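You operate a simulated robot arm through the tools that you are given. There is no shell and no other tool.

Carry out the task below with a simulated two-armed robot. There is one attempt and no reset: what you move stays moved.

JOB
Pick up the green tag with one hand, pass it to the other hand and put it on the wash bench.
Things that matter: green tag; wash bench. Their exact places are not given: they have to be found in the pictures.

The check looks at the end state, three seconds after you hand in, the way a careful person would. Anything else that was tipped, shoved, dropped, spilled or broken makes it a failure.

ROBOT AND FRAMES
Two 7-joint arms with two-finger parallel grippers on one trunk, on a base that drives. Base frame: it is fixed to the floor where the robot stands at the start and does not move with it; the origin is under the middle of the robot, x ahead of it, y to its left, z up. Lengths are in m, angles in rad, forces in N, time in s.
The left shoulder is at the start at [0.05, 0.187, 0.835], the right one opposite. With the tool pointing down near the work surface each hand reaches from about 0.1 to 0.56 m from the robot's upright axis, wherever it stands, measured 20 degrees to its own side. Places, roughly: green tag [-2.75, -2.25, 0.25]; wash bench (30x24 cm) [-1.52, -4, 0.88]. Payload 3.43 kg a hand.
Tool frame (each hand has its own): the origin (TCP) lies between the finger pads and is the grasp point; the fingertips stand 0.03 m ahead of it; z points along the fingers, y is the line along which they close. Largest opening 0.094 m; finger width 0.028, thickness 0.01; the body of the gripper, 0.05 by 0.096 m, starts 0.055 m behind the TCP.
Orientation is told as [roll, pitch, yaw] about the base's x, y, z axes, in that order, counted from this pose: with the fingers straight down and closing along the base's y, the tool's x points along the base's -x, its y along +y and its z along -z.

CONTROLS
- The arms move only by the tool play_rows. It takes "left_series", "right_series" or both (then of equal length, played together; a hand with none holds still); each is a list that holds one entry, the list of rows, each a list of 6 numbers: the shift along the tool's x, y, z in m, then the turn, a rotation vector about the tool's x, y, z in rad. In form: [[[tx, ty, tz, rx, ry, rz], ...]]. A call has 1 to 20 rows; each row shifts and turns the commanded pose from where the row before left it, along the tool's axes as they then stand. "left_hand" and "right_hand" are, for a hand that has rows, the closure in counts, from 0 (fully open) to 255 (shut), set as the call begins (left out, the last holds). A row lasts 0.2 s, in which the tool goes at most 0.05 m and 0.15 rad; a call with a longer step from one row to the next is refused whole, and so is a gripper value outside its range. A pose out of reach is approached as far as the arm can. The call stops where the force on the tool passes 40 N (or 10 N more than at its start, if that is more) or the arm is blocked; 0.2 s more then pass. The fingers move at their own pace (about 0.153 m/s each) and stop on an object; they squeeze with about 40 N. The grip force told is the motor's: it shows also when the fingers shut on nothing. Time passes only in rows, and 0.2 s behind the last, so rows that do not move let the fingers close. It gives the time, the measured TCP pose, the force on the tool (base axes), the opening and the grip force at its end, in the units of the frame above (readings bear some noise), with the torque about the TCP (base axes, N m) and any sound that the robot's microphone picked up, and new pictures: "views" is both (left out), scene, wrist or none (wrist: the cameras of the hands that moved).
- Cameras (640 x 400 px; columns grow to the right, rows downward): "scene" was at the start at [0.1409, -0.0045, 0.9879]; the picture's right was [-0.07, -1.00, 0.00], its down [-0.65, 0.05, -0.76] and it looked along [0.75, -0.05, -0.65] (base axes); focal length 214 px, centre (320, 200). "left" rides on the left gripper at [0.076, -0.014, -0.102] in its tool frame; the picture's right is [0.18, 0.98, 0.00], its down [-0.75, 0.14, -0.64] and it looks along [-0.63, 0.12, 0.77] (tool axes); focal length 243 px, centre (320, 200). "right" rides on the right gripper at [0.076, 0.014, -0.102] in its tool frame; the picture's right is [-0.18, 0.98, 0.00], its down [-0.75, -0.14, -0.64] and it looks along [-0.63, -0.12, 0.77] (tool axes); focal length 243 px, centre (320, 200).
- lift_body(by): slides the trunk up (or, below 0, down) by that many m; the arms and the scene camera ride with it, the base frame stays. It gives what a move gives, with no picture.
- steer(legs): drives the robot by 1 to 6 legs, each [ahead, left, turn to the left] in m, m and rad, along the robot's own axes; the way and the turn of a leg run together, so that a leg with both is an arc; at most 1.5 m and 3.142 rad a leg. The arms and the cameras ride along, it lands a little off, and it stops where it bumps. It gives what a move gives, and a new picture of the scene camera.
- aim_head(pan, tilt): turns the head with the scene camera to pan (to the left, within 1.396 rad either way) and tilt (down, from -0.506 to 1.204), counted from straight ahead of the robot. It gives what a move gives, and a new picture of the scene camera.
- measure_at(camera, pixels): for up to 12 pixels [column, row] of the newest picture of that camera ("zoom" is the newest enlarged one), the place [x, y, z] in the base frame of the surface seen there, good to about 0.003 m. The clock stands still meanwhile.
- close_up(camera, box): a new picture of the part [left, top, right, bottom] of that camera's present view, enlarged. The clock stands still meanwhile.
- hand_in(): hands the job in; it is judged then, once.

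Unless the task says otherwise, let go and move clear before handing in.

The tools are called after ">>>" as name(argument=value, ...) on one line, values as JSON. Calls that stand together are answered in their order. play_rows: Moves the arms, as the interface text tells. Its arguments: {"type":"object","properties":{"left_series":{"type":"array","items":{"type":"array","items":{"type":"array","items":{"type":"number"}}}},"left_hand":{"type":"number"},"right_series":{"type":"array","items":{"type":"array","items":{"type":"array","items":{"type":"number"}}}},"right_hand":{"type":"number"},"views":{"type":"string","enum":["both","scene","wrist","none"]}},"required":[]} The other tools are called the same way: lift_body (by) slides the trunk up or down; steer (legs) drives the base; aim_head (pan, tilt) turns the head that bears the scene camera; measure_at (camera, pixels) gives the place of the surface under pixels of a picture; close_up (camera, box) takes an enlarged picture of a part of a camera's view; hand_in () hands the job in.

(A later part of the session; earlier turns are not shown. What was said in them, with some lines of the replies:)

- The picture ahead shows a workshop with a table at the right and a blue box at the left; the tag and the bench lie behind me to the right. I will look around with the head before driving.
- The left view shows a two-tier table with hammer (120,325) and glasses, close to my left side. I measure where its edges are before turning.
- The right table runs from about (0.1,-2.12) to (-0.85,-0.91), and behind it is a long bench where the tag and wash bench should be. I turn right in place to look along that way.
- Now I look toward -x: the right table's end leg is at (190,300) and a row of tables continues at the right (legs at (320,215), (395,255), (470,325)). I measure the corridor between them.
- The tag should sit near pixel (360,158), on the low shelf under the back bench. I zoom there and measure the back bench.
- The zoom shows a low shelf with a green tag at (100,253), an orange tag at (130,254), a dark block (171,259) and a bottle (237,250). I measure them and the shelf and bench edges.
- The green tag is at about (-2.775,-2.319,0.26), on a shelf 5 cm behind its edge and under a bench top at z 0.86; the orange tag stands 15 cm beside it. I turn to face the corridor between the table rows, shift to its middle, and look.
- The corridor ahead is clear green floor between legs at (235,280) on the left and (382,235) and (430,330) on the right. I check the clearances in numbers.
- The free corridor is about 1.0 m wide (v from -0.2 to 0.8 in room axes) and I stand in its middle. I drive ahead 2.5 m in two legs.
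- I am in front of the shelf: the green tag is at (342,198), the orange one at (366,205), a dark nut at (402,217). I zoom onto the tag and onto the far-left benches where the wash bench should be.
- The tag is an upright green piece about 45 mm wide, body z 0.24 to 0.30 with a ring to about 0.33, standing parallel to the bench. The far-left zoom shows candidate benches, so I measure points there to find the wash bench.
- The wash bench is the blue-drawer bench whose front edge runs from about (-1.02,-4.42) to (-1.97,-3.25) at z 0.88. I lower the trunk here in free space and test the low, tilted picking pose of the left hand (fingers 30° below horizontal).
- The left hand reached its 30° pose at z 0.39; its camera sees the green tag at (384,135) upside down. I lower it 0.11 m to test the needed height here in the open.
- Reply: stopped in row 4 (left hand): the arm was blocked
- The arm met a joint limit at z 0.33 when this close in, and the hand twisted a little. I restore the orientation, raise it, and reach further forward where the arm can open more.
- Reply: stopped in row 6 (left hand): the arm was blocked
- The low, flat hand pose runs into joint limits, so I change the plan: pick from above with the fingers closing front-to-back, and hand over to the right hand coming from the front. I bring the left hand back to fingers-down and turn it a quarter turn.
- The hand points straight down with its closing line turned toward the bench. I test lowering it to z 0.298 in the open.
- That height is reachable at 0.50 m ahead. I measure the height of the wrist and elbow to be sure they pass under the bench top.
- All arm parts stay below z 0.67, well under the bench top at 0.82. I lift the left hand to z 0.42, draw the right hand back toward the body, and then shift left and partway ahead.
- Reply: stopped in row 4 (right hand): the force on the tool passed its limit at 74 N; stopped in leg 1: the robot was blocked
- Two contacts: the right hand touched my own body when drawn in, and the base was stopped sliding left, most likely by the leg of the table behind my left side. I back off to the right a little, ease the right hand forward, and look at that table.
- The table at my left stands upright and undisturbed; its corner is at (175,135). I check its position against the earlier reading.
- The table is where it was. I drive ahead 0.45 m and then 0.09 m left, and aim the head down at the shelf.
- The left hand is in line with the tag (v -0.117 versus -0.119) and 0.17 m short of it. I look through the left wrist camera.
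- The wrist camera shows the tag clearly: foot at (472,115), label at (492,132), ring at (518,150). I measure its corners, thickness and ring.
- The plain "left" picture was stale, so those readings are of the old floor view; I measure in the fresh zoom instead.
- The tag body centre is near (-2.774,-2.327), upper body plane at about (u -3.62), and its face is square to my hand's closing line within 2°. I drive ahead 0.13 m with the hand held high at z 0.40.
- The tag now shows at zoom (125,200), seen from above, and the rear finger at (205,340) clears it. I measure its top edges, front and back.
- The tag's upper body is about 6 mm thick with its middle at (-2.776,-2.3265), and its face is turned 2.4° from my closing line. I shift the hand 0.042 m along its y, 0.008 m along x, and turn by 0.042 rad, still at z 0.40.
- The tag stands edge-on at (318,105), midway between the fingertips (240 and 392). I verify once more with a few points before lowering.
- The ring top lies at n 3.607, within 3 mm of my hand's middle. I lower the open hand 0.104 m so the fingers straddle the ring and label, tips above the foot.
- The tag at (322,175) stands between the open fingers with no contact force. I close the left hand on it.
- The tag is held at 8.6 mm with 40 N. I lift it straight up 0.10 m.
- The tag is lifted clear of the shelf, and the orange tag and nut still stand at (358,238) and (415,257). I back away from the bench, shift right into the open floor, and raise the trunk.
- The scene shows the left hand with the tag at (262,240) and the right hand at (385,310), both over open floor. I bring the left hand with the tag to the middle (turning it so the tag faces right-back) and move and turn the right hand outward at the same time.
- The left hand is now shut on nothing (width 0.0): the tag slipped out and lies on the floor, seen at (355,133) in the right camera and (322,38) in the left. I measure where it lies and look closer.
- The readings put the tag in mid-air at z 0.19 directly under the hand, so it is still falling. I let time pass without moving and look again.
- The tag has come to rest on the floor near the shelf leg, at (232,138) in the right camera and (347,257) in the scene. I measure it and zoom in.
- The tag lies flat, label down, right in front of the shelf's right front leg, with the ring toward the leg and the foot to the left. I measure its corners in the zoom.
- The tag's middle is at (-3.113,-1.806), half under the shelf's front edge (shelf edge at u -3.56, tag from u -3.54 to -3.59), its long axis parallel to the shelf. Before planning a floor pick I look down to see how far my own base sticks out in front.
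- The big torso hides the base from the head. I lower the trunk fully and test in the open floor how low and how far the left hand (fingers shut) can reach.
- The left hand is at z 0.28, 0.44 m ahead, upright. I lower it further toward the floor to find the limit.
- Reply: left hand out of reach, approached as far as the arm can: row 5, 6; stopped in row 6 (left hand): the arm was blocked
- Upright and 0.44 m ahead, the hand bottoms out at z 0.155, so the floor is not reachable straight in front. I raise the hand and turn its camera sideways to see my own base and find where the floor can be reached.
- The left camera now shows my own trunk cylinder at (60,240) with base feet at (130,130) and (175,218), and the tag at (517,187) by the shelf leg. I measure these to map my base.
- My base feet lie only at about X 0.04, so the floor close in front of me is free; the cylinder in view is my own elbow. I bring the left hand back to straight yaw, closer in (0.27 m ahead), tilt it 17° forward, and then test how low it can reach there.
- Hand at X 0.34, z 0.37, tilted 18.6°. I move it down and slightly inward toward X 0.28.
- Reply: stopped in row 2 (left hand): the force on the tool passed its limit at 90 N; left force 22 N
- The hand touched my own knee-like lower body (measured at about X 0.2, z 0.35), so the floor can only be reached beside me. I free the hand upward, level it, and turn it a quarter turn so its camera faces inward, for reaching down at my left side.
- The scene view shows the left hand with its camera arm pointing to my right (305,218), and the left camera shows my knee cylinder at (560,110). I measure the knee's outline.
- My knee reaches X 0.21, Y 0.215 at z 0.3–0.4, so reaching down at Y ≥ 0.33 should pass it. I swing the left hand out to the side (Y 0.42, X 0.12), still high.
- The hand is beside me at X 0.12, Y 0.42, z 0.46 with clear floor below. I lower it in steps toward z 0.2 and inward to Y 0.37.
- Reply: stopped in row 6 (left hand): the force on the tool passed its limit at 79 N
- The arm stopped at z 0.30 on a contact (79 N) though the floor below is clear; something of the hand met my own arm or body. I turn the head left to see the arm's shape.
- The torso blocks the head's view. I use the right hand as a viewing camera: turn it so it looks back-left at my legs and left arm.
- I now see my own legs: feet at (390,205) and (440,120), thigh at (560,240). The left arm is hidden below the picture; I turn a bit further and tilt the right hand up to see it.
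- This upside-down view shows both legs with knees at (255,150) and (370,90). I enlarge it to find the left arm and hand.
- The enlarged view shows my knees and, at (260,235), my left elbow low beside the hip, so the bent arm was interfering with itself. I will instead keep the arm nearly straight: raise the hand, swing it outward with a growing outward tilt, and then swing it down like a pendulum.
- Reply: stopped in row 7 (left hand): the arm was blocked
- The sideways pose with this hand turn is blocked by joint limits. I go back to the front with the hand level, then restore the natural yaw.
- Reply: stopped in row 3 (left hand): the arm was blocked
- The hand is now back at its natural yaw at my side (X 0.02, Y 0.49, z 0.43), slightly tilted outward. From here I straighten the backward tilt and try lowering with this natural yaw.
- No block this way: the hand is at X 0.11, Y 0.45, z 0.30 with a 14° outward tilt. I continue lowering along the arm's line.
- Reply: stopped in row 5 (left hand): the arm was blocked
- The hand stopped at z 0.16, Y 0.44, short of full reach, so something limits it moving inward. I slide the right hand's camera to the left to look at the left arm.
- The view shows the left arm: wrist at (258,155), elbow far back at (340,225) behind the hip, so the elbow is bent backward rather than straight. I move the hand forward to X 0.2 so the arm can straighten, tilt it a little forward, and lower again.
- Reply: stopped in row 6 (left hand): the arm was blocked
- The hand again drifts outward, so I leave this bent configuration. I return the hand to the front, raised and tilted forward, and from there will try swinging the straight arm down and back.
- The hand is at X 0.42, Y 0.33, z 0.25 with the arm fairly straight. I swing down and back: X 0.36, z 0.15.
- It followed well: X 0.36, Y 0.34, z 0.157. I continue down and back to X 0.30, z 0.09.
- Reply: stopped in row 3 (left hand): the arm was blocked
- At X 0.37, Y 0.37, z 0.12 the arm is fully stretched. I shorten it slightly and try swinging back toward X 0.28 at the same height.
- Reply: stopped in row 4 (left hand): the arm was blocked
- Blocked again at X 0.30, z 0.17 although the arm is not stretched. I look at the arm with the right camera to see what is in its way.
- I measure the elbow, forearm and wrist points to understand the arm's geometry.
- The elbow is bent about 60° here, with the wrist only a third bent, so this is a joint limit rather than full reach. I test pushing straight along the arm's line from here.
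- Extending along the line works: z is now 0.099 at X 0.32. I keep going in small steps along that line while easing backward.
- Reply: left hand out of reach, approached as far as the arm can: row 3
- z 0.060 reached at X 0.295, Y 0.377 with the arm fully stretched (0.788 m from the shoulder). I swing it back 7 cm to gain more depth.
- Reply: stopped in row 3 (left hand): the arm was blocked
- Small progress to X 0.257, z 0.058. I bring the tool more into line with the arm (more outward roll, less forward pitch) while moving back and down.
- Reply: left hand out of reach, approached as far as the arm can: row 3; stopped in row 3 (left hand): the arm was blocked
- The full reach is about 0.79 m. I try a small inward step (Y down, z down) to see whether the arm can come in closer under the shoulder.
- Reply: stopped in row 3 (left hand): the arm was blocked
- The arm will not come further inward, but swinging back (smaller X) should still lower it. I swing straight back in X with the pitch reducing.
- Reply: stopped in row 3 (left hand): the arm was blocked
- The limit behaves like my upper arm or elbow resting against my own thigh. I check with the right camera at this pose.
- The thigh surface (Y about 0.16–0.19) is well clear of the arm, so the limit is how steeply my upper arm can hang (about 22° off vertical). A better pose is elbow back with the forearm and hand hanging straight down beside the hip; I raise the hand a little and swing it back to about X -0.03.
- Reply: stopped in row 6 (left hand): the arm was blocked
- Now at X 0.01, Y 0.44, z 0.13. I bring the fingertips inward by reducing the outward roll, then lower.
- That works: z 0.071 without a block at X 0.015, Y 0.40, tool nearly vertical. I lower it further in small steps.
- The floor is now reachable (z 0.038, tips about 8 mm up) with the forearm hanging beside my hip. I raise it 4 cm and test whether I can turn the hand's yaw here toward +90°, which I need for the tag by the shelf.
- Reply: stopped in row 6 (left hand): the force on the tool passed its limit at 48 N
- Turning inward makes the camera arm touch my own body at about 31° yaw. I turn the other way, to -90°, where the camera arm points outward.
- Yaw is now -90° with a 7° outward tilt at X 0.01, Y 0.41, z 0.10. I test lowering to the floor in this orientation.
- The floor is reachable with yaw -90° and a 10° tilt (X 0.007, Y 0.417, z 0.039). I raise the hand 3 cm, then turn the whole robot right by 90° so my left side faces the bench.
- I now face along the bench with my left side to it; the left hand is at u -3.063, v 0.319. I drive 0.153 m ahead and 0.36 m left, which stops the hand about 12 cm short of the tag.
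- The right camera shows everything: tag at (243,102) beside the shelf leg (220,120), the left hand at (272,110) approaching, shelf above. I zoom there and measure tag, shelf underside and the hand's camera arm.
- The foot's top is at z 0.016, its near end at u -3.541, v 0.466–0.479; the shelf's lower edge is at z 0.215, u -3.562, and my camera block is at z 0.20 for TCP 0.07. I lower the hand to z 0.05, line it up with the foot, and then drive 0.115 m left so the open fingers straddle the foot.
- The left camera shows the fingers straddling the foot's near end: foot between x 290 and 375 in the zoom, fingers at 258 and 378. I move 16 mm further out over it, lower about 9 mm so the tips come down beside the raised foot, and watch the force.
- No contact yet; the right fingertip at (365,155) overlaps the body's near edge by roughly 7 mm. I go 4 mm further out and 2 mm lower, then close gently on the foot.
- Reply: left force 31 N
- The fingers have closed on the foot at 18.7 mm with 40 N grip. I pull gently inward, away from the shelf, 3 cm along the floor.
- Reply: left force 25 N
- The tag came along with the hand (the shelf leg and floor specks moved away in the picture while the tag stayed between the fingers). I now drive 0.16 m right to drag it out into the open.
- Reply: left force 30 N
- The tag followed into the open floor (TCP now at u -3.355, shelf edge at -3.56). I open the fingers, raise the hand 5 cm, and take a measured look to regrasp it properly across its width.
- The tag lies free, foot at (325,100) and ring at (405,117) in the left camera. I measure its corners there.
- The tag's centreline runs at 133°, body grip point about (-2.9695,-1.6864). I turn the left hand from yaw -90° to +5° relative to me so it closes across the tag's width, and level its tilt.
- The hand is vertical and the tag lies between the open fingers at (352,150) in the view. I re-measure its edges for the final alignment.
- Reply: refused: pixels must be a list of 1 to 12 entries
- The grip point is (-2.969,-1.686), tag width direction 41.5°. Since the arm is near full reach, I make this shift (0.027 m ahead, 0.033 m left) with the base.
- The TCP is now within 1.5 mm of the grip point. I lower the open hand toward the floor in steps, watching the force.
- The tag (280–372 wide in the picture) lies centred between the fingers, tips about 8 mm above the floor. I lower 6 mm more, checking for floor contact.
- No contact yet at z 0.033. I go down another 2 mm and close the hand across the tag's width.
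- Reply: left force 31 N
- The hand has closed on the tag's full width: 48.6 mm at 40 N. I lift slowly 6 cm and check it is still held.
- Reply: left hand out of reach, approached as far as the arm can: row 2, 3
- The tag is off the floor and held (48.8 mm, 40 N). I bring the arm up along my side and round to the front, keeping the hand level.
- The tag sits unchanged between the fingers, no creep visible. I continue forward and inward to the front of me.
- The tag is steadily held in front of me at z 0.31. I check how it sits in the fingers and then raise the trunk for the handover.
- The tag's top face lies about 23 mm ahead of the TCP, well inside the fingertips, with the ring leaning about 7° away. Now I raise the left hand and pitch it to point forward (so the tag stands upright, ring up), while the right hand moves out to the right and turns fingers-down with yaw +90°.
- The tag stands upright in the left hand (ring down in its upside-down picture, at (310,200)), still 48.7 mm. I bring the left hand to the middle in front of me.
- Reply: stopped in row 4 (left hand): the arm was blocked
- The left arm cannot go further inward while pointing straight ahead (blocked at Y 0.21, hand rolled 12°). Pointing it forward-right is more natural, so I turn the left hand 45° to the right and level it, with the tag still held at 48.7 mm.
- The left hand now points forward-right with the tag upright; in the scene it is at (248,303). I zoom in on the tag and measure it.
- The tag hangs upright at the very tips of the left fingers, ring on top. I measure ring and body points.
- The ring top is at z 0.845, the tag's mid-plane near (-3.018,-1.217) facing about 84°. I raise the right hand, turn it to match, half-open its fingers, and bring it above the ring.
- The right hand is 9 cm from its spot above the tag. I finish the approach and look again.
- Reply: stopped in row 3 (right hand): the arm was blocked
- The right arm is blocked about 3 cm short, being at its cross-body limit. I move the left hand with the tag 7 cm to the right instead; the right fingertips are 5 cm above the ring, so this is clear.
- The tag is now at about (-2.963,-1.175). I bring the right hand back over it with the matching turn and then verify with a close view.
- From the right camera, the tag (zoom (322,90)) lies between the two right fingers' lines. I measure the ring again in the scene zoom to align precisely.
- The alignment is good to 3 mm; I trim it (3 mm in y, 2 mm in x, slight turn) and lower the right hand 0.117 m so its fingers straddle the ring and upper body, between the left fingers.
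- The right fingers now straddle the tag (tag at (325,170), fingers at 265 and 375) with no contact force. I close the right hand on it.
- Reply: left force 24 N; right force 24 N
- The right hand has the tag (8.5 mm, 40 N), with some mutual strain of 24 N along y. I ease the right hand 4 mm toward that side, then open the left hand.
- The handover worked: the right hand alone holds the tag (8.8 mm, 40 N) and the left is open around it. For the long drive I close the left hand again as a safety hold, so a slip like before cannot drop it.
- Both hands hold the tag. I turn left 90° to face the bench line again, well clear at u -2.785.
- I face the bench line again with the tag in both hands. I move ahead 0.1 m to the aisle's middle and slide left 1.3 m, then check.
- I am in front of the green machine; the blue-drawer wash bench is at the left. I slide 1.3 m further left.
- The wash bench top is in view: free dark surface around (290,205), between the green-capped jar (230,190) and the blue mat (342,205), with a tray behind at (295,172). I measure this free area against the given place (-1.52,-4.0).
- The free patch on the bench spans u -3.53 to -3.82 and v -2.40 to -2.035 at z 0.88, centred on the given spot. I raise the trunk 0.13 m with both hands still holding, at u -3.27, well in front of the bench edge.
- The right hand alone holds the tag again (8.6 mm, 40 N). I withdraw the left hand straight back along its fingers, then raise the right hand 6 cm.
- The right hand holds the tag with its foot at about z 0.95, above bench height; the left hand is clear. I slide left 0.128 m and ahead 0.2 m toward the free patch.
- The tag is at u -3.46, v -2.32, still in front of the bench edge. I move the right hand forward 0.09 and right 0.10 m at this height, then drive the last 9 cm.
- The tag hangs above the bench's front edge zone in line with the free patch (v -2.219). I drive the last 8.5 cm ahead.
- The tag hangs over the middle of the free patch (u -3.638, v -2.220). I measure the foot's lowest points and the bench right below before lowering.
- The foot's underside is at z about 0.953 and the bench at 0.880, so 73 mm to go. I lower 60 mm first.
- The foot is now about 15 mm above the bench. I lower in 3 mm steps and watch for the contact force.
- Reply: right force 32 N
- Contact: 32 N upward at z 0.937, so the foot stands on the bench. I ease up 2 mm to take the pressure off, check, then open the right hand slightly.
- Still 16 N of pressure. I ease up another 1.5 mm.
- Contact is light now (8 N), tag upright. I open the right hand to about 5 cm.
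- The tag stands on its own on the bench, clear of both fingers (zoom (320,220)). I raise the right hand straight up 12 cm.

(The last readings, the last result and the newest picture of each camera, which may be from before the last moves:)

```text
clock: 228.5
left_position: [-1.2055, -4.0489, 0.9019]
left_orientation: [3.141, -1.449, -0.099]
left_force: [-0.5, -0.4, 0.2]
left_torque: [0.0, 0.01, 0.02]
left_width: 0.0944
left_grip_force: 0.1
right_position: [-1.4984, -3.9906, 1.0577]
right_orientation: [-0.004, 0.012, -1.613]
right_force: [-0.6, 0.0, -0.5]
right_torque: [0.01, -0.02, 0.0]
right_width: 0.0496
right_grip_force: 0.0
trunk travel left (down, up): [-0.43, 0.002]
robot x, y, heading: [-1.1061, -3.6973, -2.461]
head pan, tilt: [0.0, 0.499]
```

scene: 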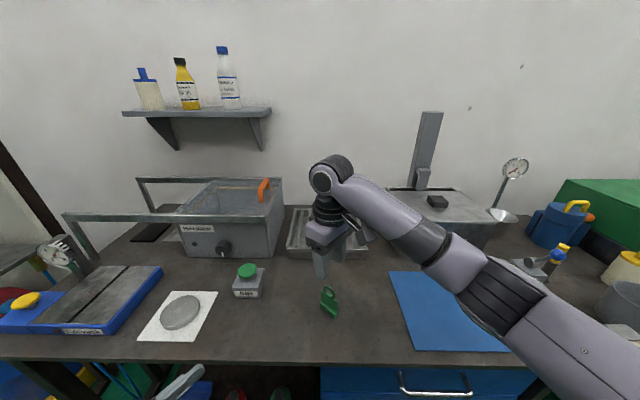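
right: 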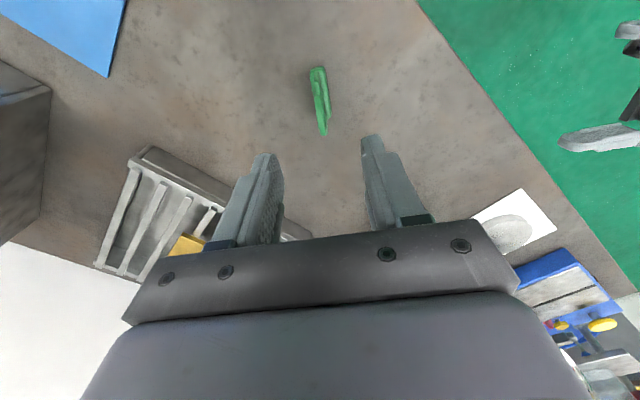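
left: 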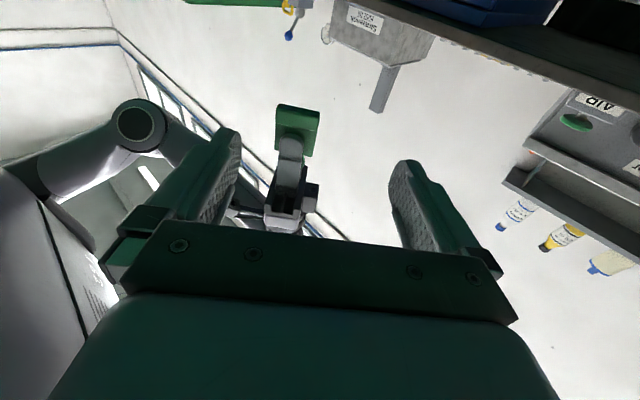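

The green tag stands upright on the wash bench at (329,300), nothing else touched. I back away 0.25 m with the hands high and take a final look.

>>> steer(legs=[[-0.25, 0, 0]])

>>> close_up(camera="scene", box=[200, 140, 440, 290])

```text
clock: 230.3
left_position: [-1.0122, -3.8935, 0.9029]
left_orientation: [3.135, -1.45, -0.095]
left_force: [0.0, 0.2, -0.3]
left_torque: [-0.02, -0.01, -0.04]
left_width: 0.0939
left_grip_force: 0.0
right_position: [-1.3049, -3.8327, 1.0566]
right_orientation: [-0.005, 0.012, -1.61]
right_force: [0.0, 0.3, 0.0]
right_torque: [-0.03, 0.03, -0.01]
right_width: 0.0496
right_grip_force: 0.0
trunk travel left (down, up): [-0.43, 0.002]
robot x, y, heading: [-0.9119, -3.5435, -2.459]
head pan, tilt: [0.0, 0.499]
```

scene: 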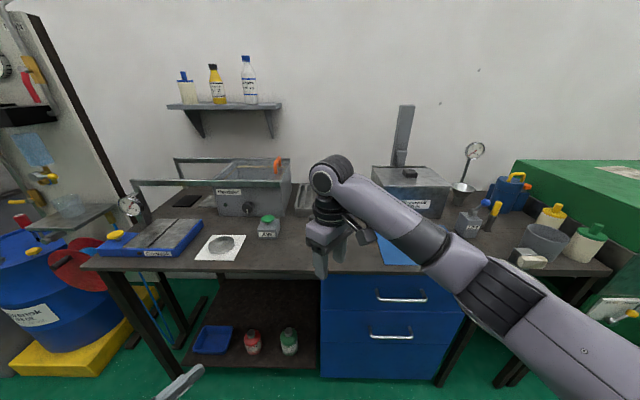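

```text
2.67 times, centred on (320, 215) of scene
```

zoom: 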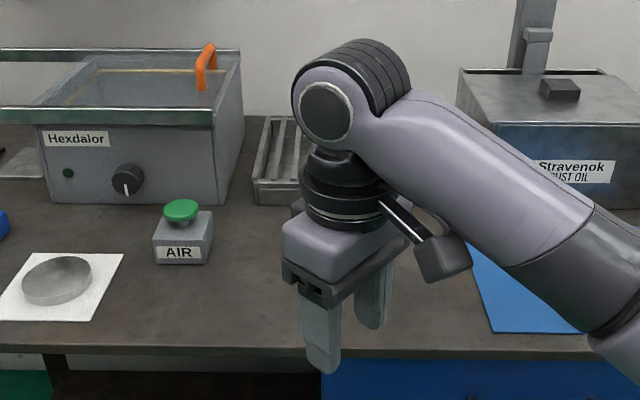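

The right hand hides the tag in this view. I move it aside to the right and back, and look again.

>>> play_rows(right_series=[[[0.0432, -0.0115, 0, 0, 0, 0], [0.0432, -0.0115, 0, 0, 0, 0], [0.0432, -0.0115, 0, 0, 0, 0], [0.0432, -0.0115, 0, 0, 0, 0]]], views="scene")

>>> close_up(camera="scene", box=[220, 180, 420, 305])

```text
clock: 231.3
left_position: [-1.0116, -3.8925, 0.9027]
left_orientation: [3.134, -1.449, -0.093]
left_force: [-0.1, -0.3, -0.7]
left_torque: [0.0, -0.05, 0.01]
left_width: 0.0938
left_grip_force: 0.2
right_position: [-1.3441, -3.659, 1.06]
right_orientation: [-0.004, 0.01, -1.613]
right_force: [-0.2, 1.1, -0.7]
right_torque: [-0.03, -0.01, -0.02]
right_width: 0.0497
right_grip_force: 0.0
trunk travel left (down, up): [-0.43, 0.002]
robot x, y, heading: [-0.9119, -3.544, -2.46]
head pan, tilt: [0.0, 0.499]
```

scene: 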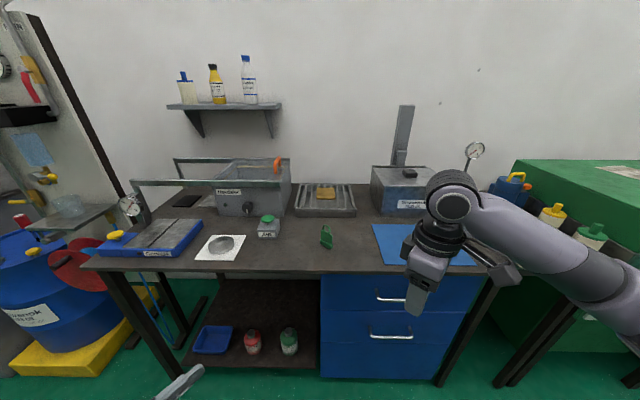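

```text
3.20 times, centred on (320, 242) of scene
```

zoom: 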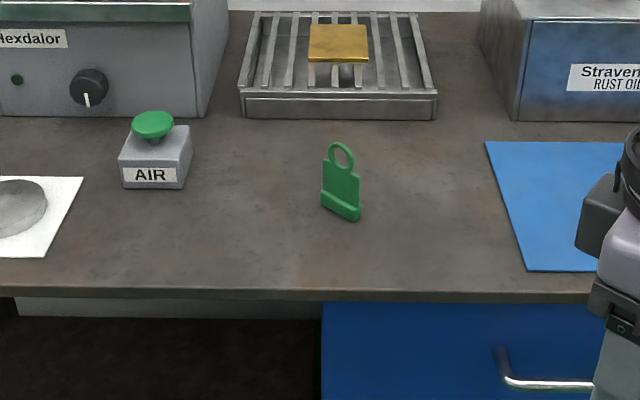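

The green tag stands upright in the middle of the free wash-bench patch (zoom (341,185)), with the AIR box, tray and blue mat untouched and both hands clear. I hand in.

>>> hand_in()

```text
The job is handed in.
```

The green tag is standing upright on the wash bench, in the middle of the free area near [-1.50, -3.99]. The left hand picked it up and the right hand placed it. Both hands were clear of it when I handed in.

- **Dropped once:** the tag slipped out of the left hand before the handover and fell to the floor, where it came to rest partly under the front edge of the low shelf. I dragged it clear, picked it up again and then passed it to the right hand. I did not find out why it slipped. It looked undamaged in the last pictures.
- **Base bump:** early on, the base was stopped while sliding left, most likely against the corner of the table behind it. I checked afterwards, and the table had not moved.
- **Self-contact:** the arms touched the robot's own body a few times while I looked for a way to reach the floor. Nothing else was touched.

Nothing else appears to have moved: the items around the tag on the wash bench looked undisturbed in the last picture. The orange tag, nut and bottle were still on their shelf when I last saw them, on the way to the wash bench.
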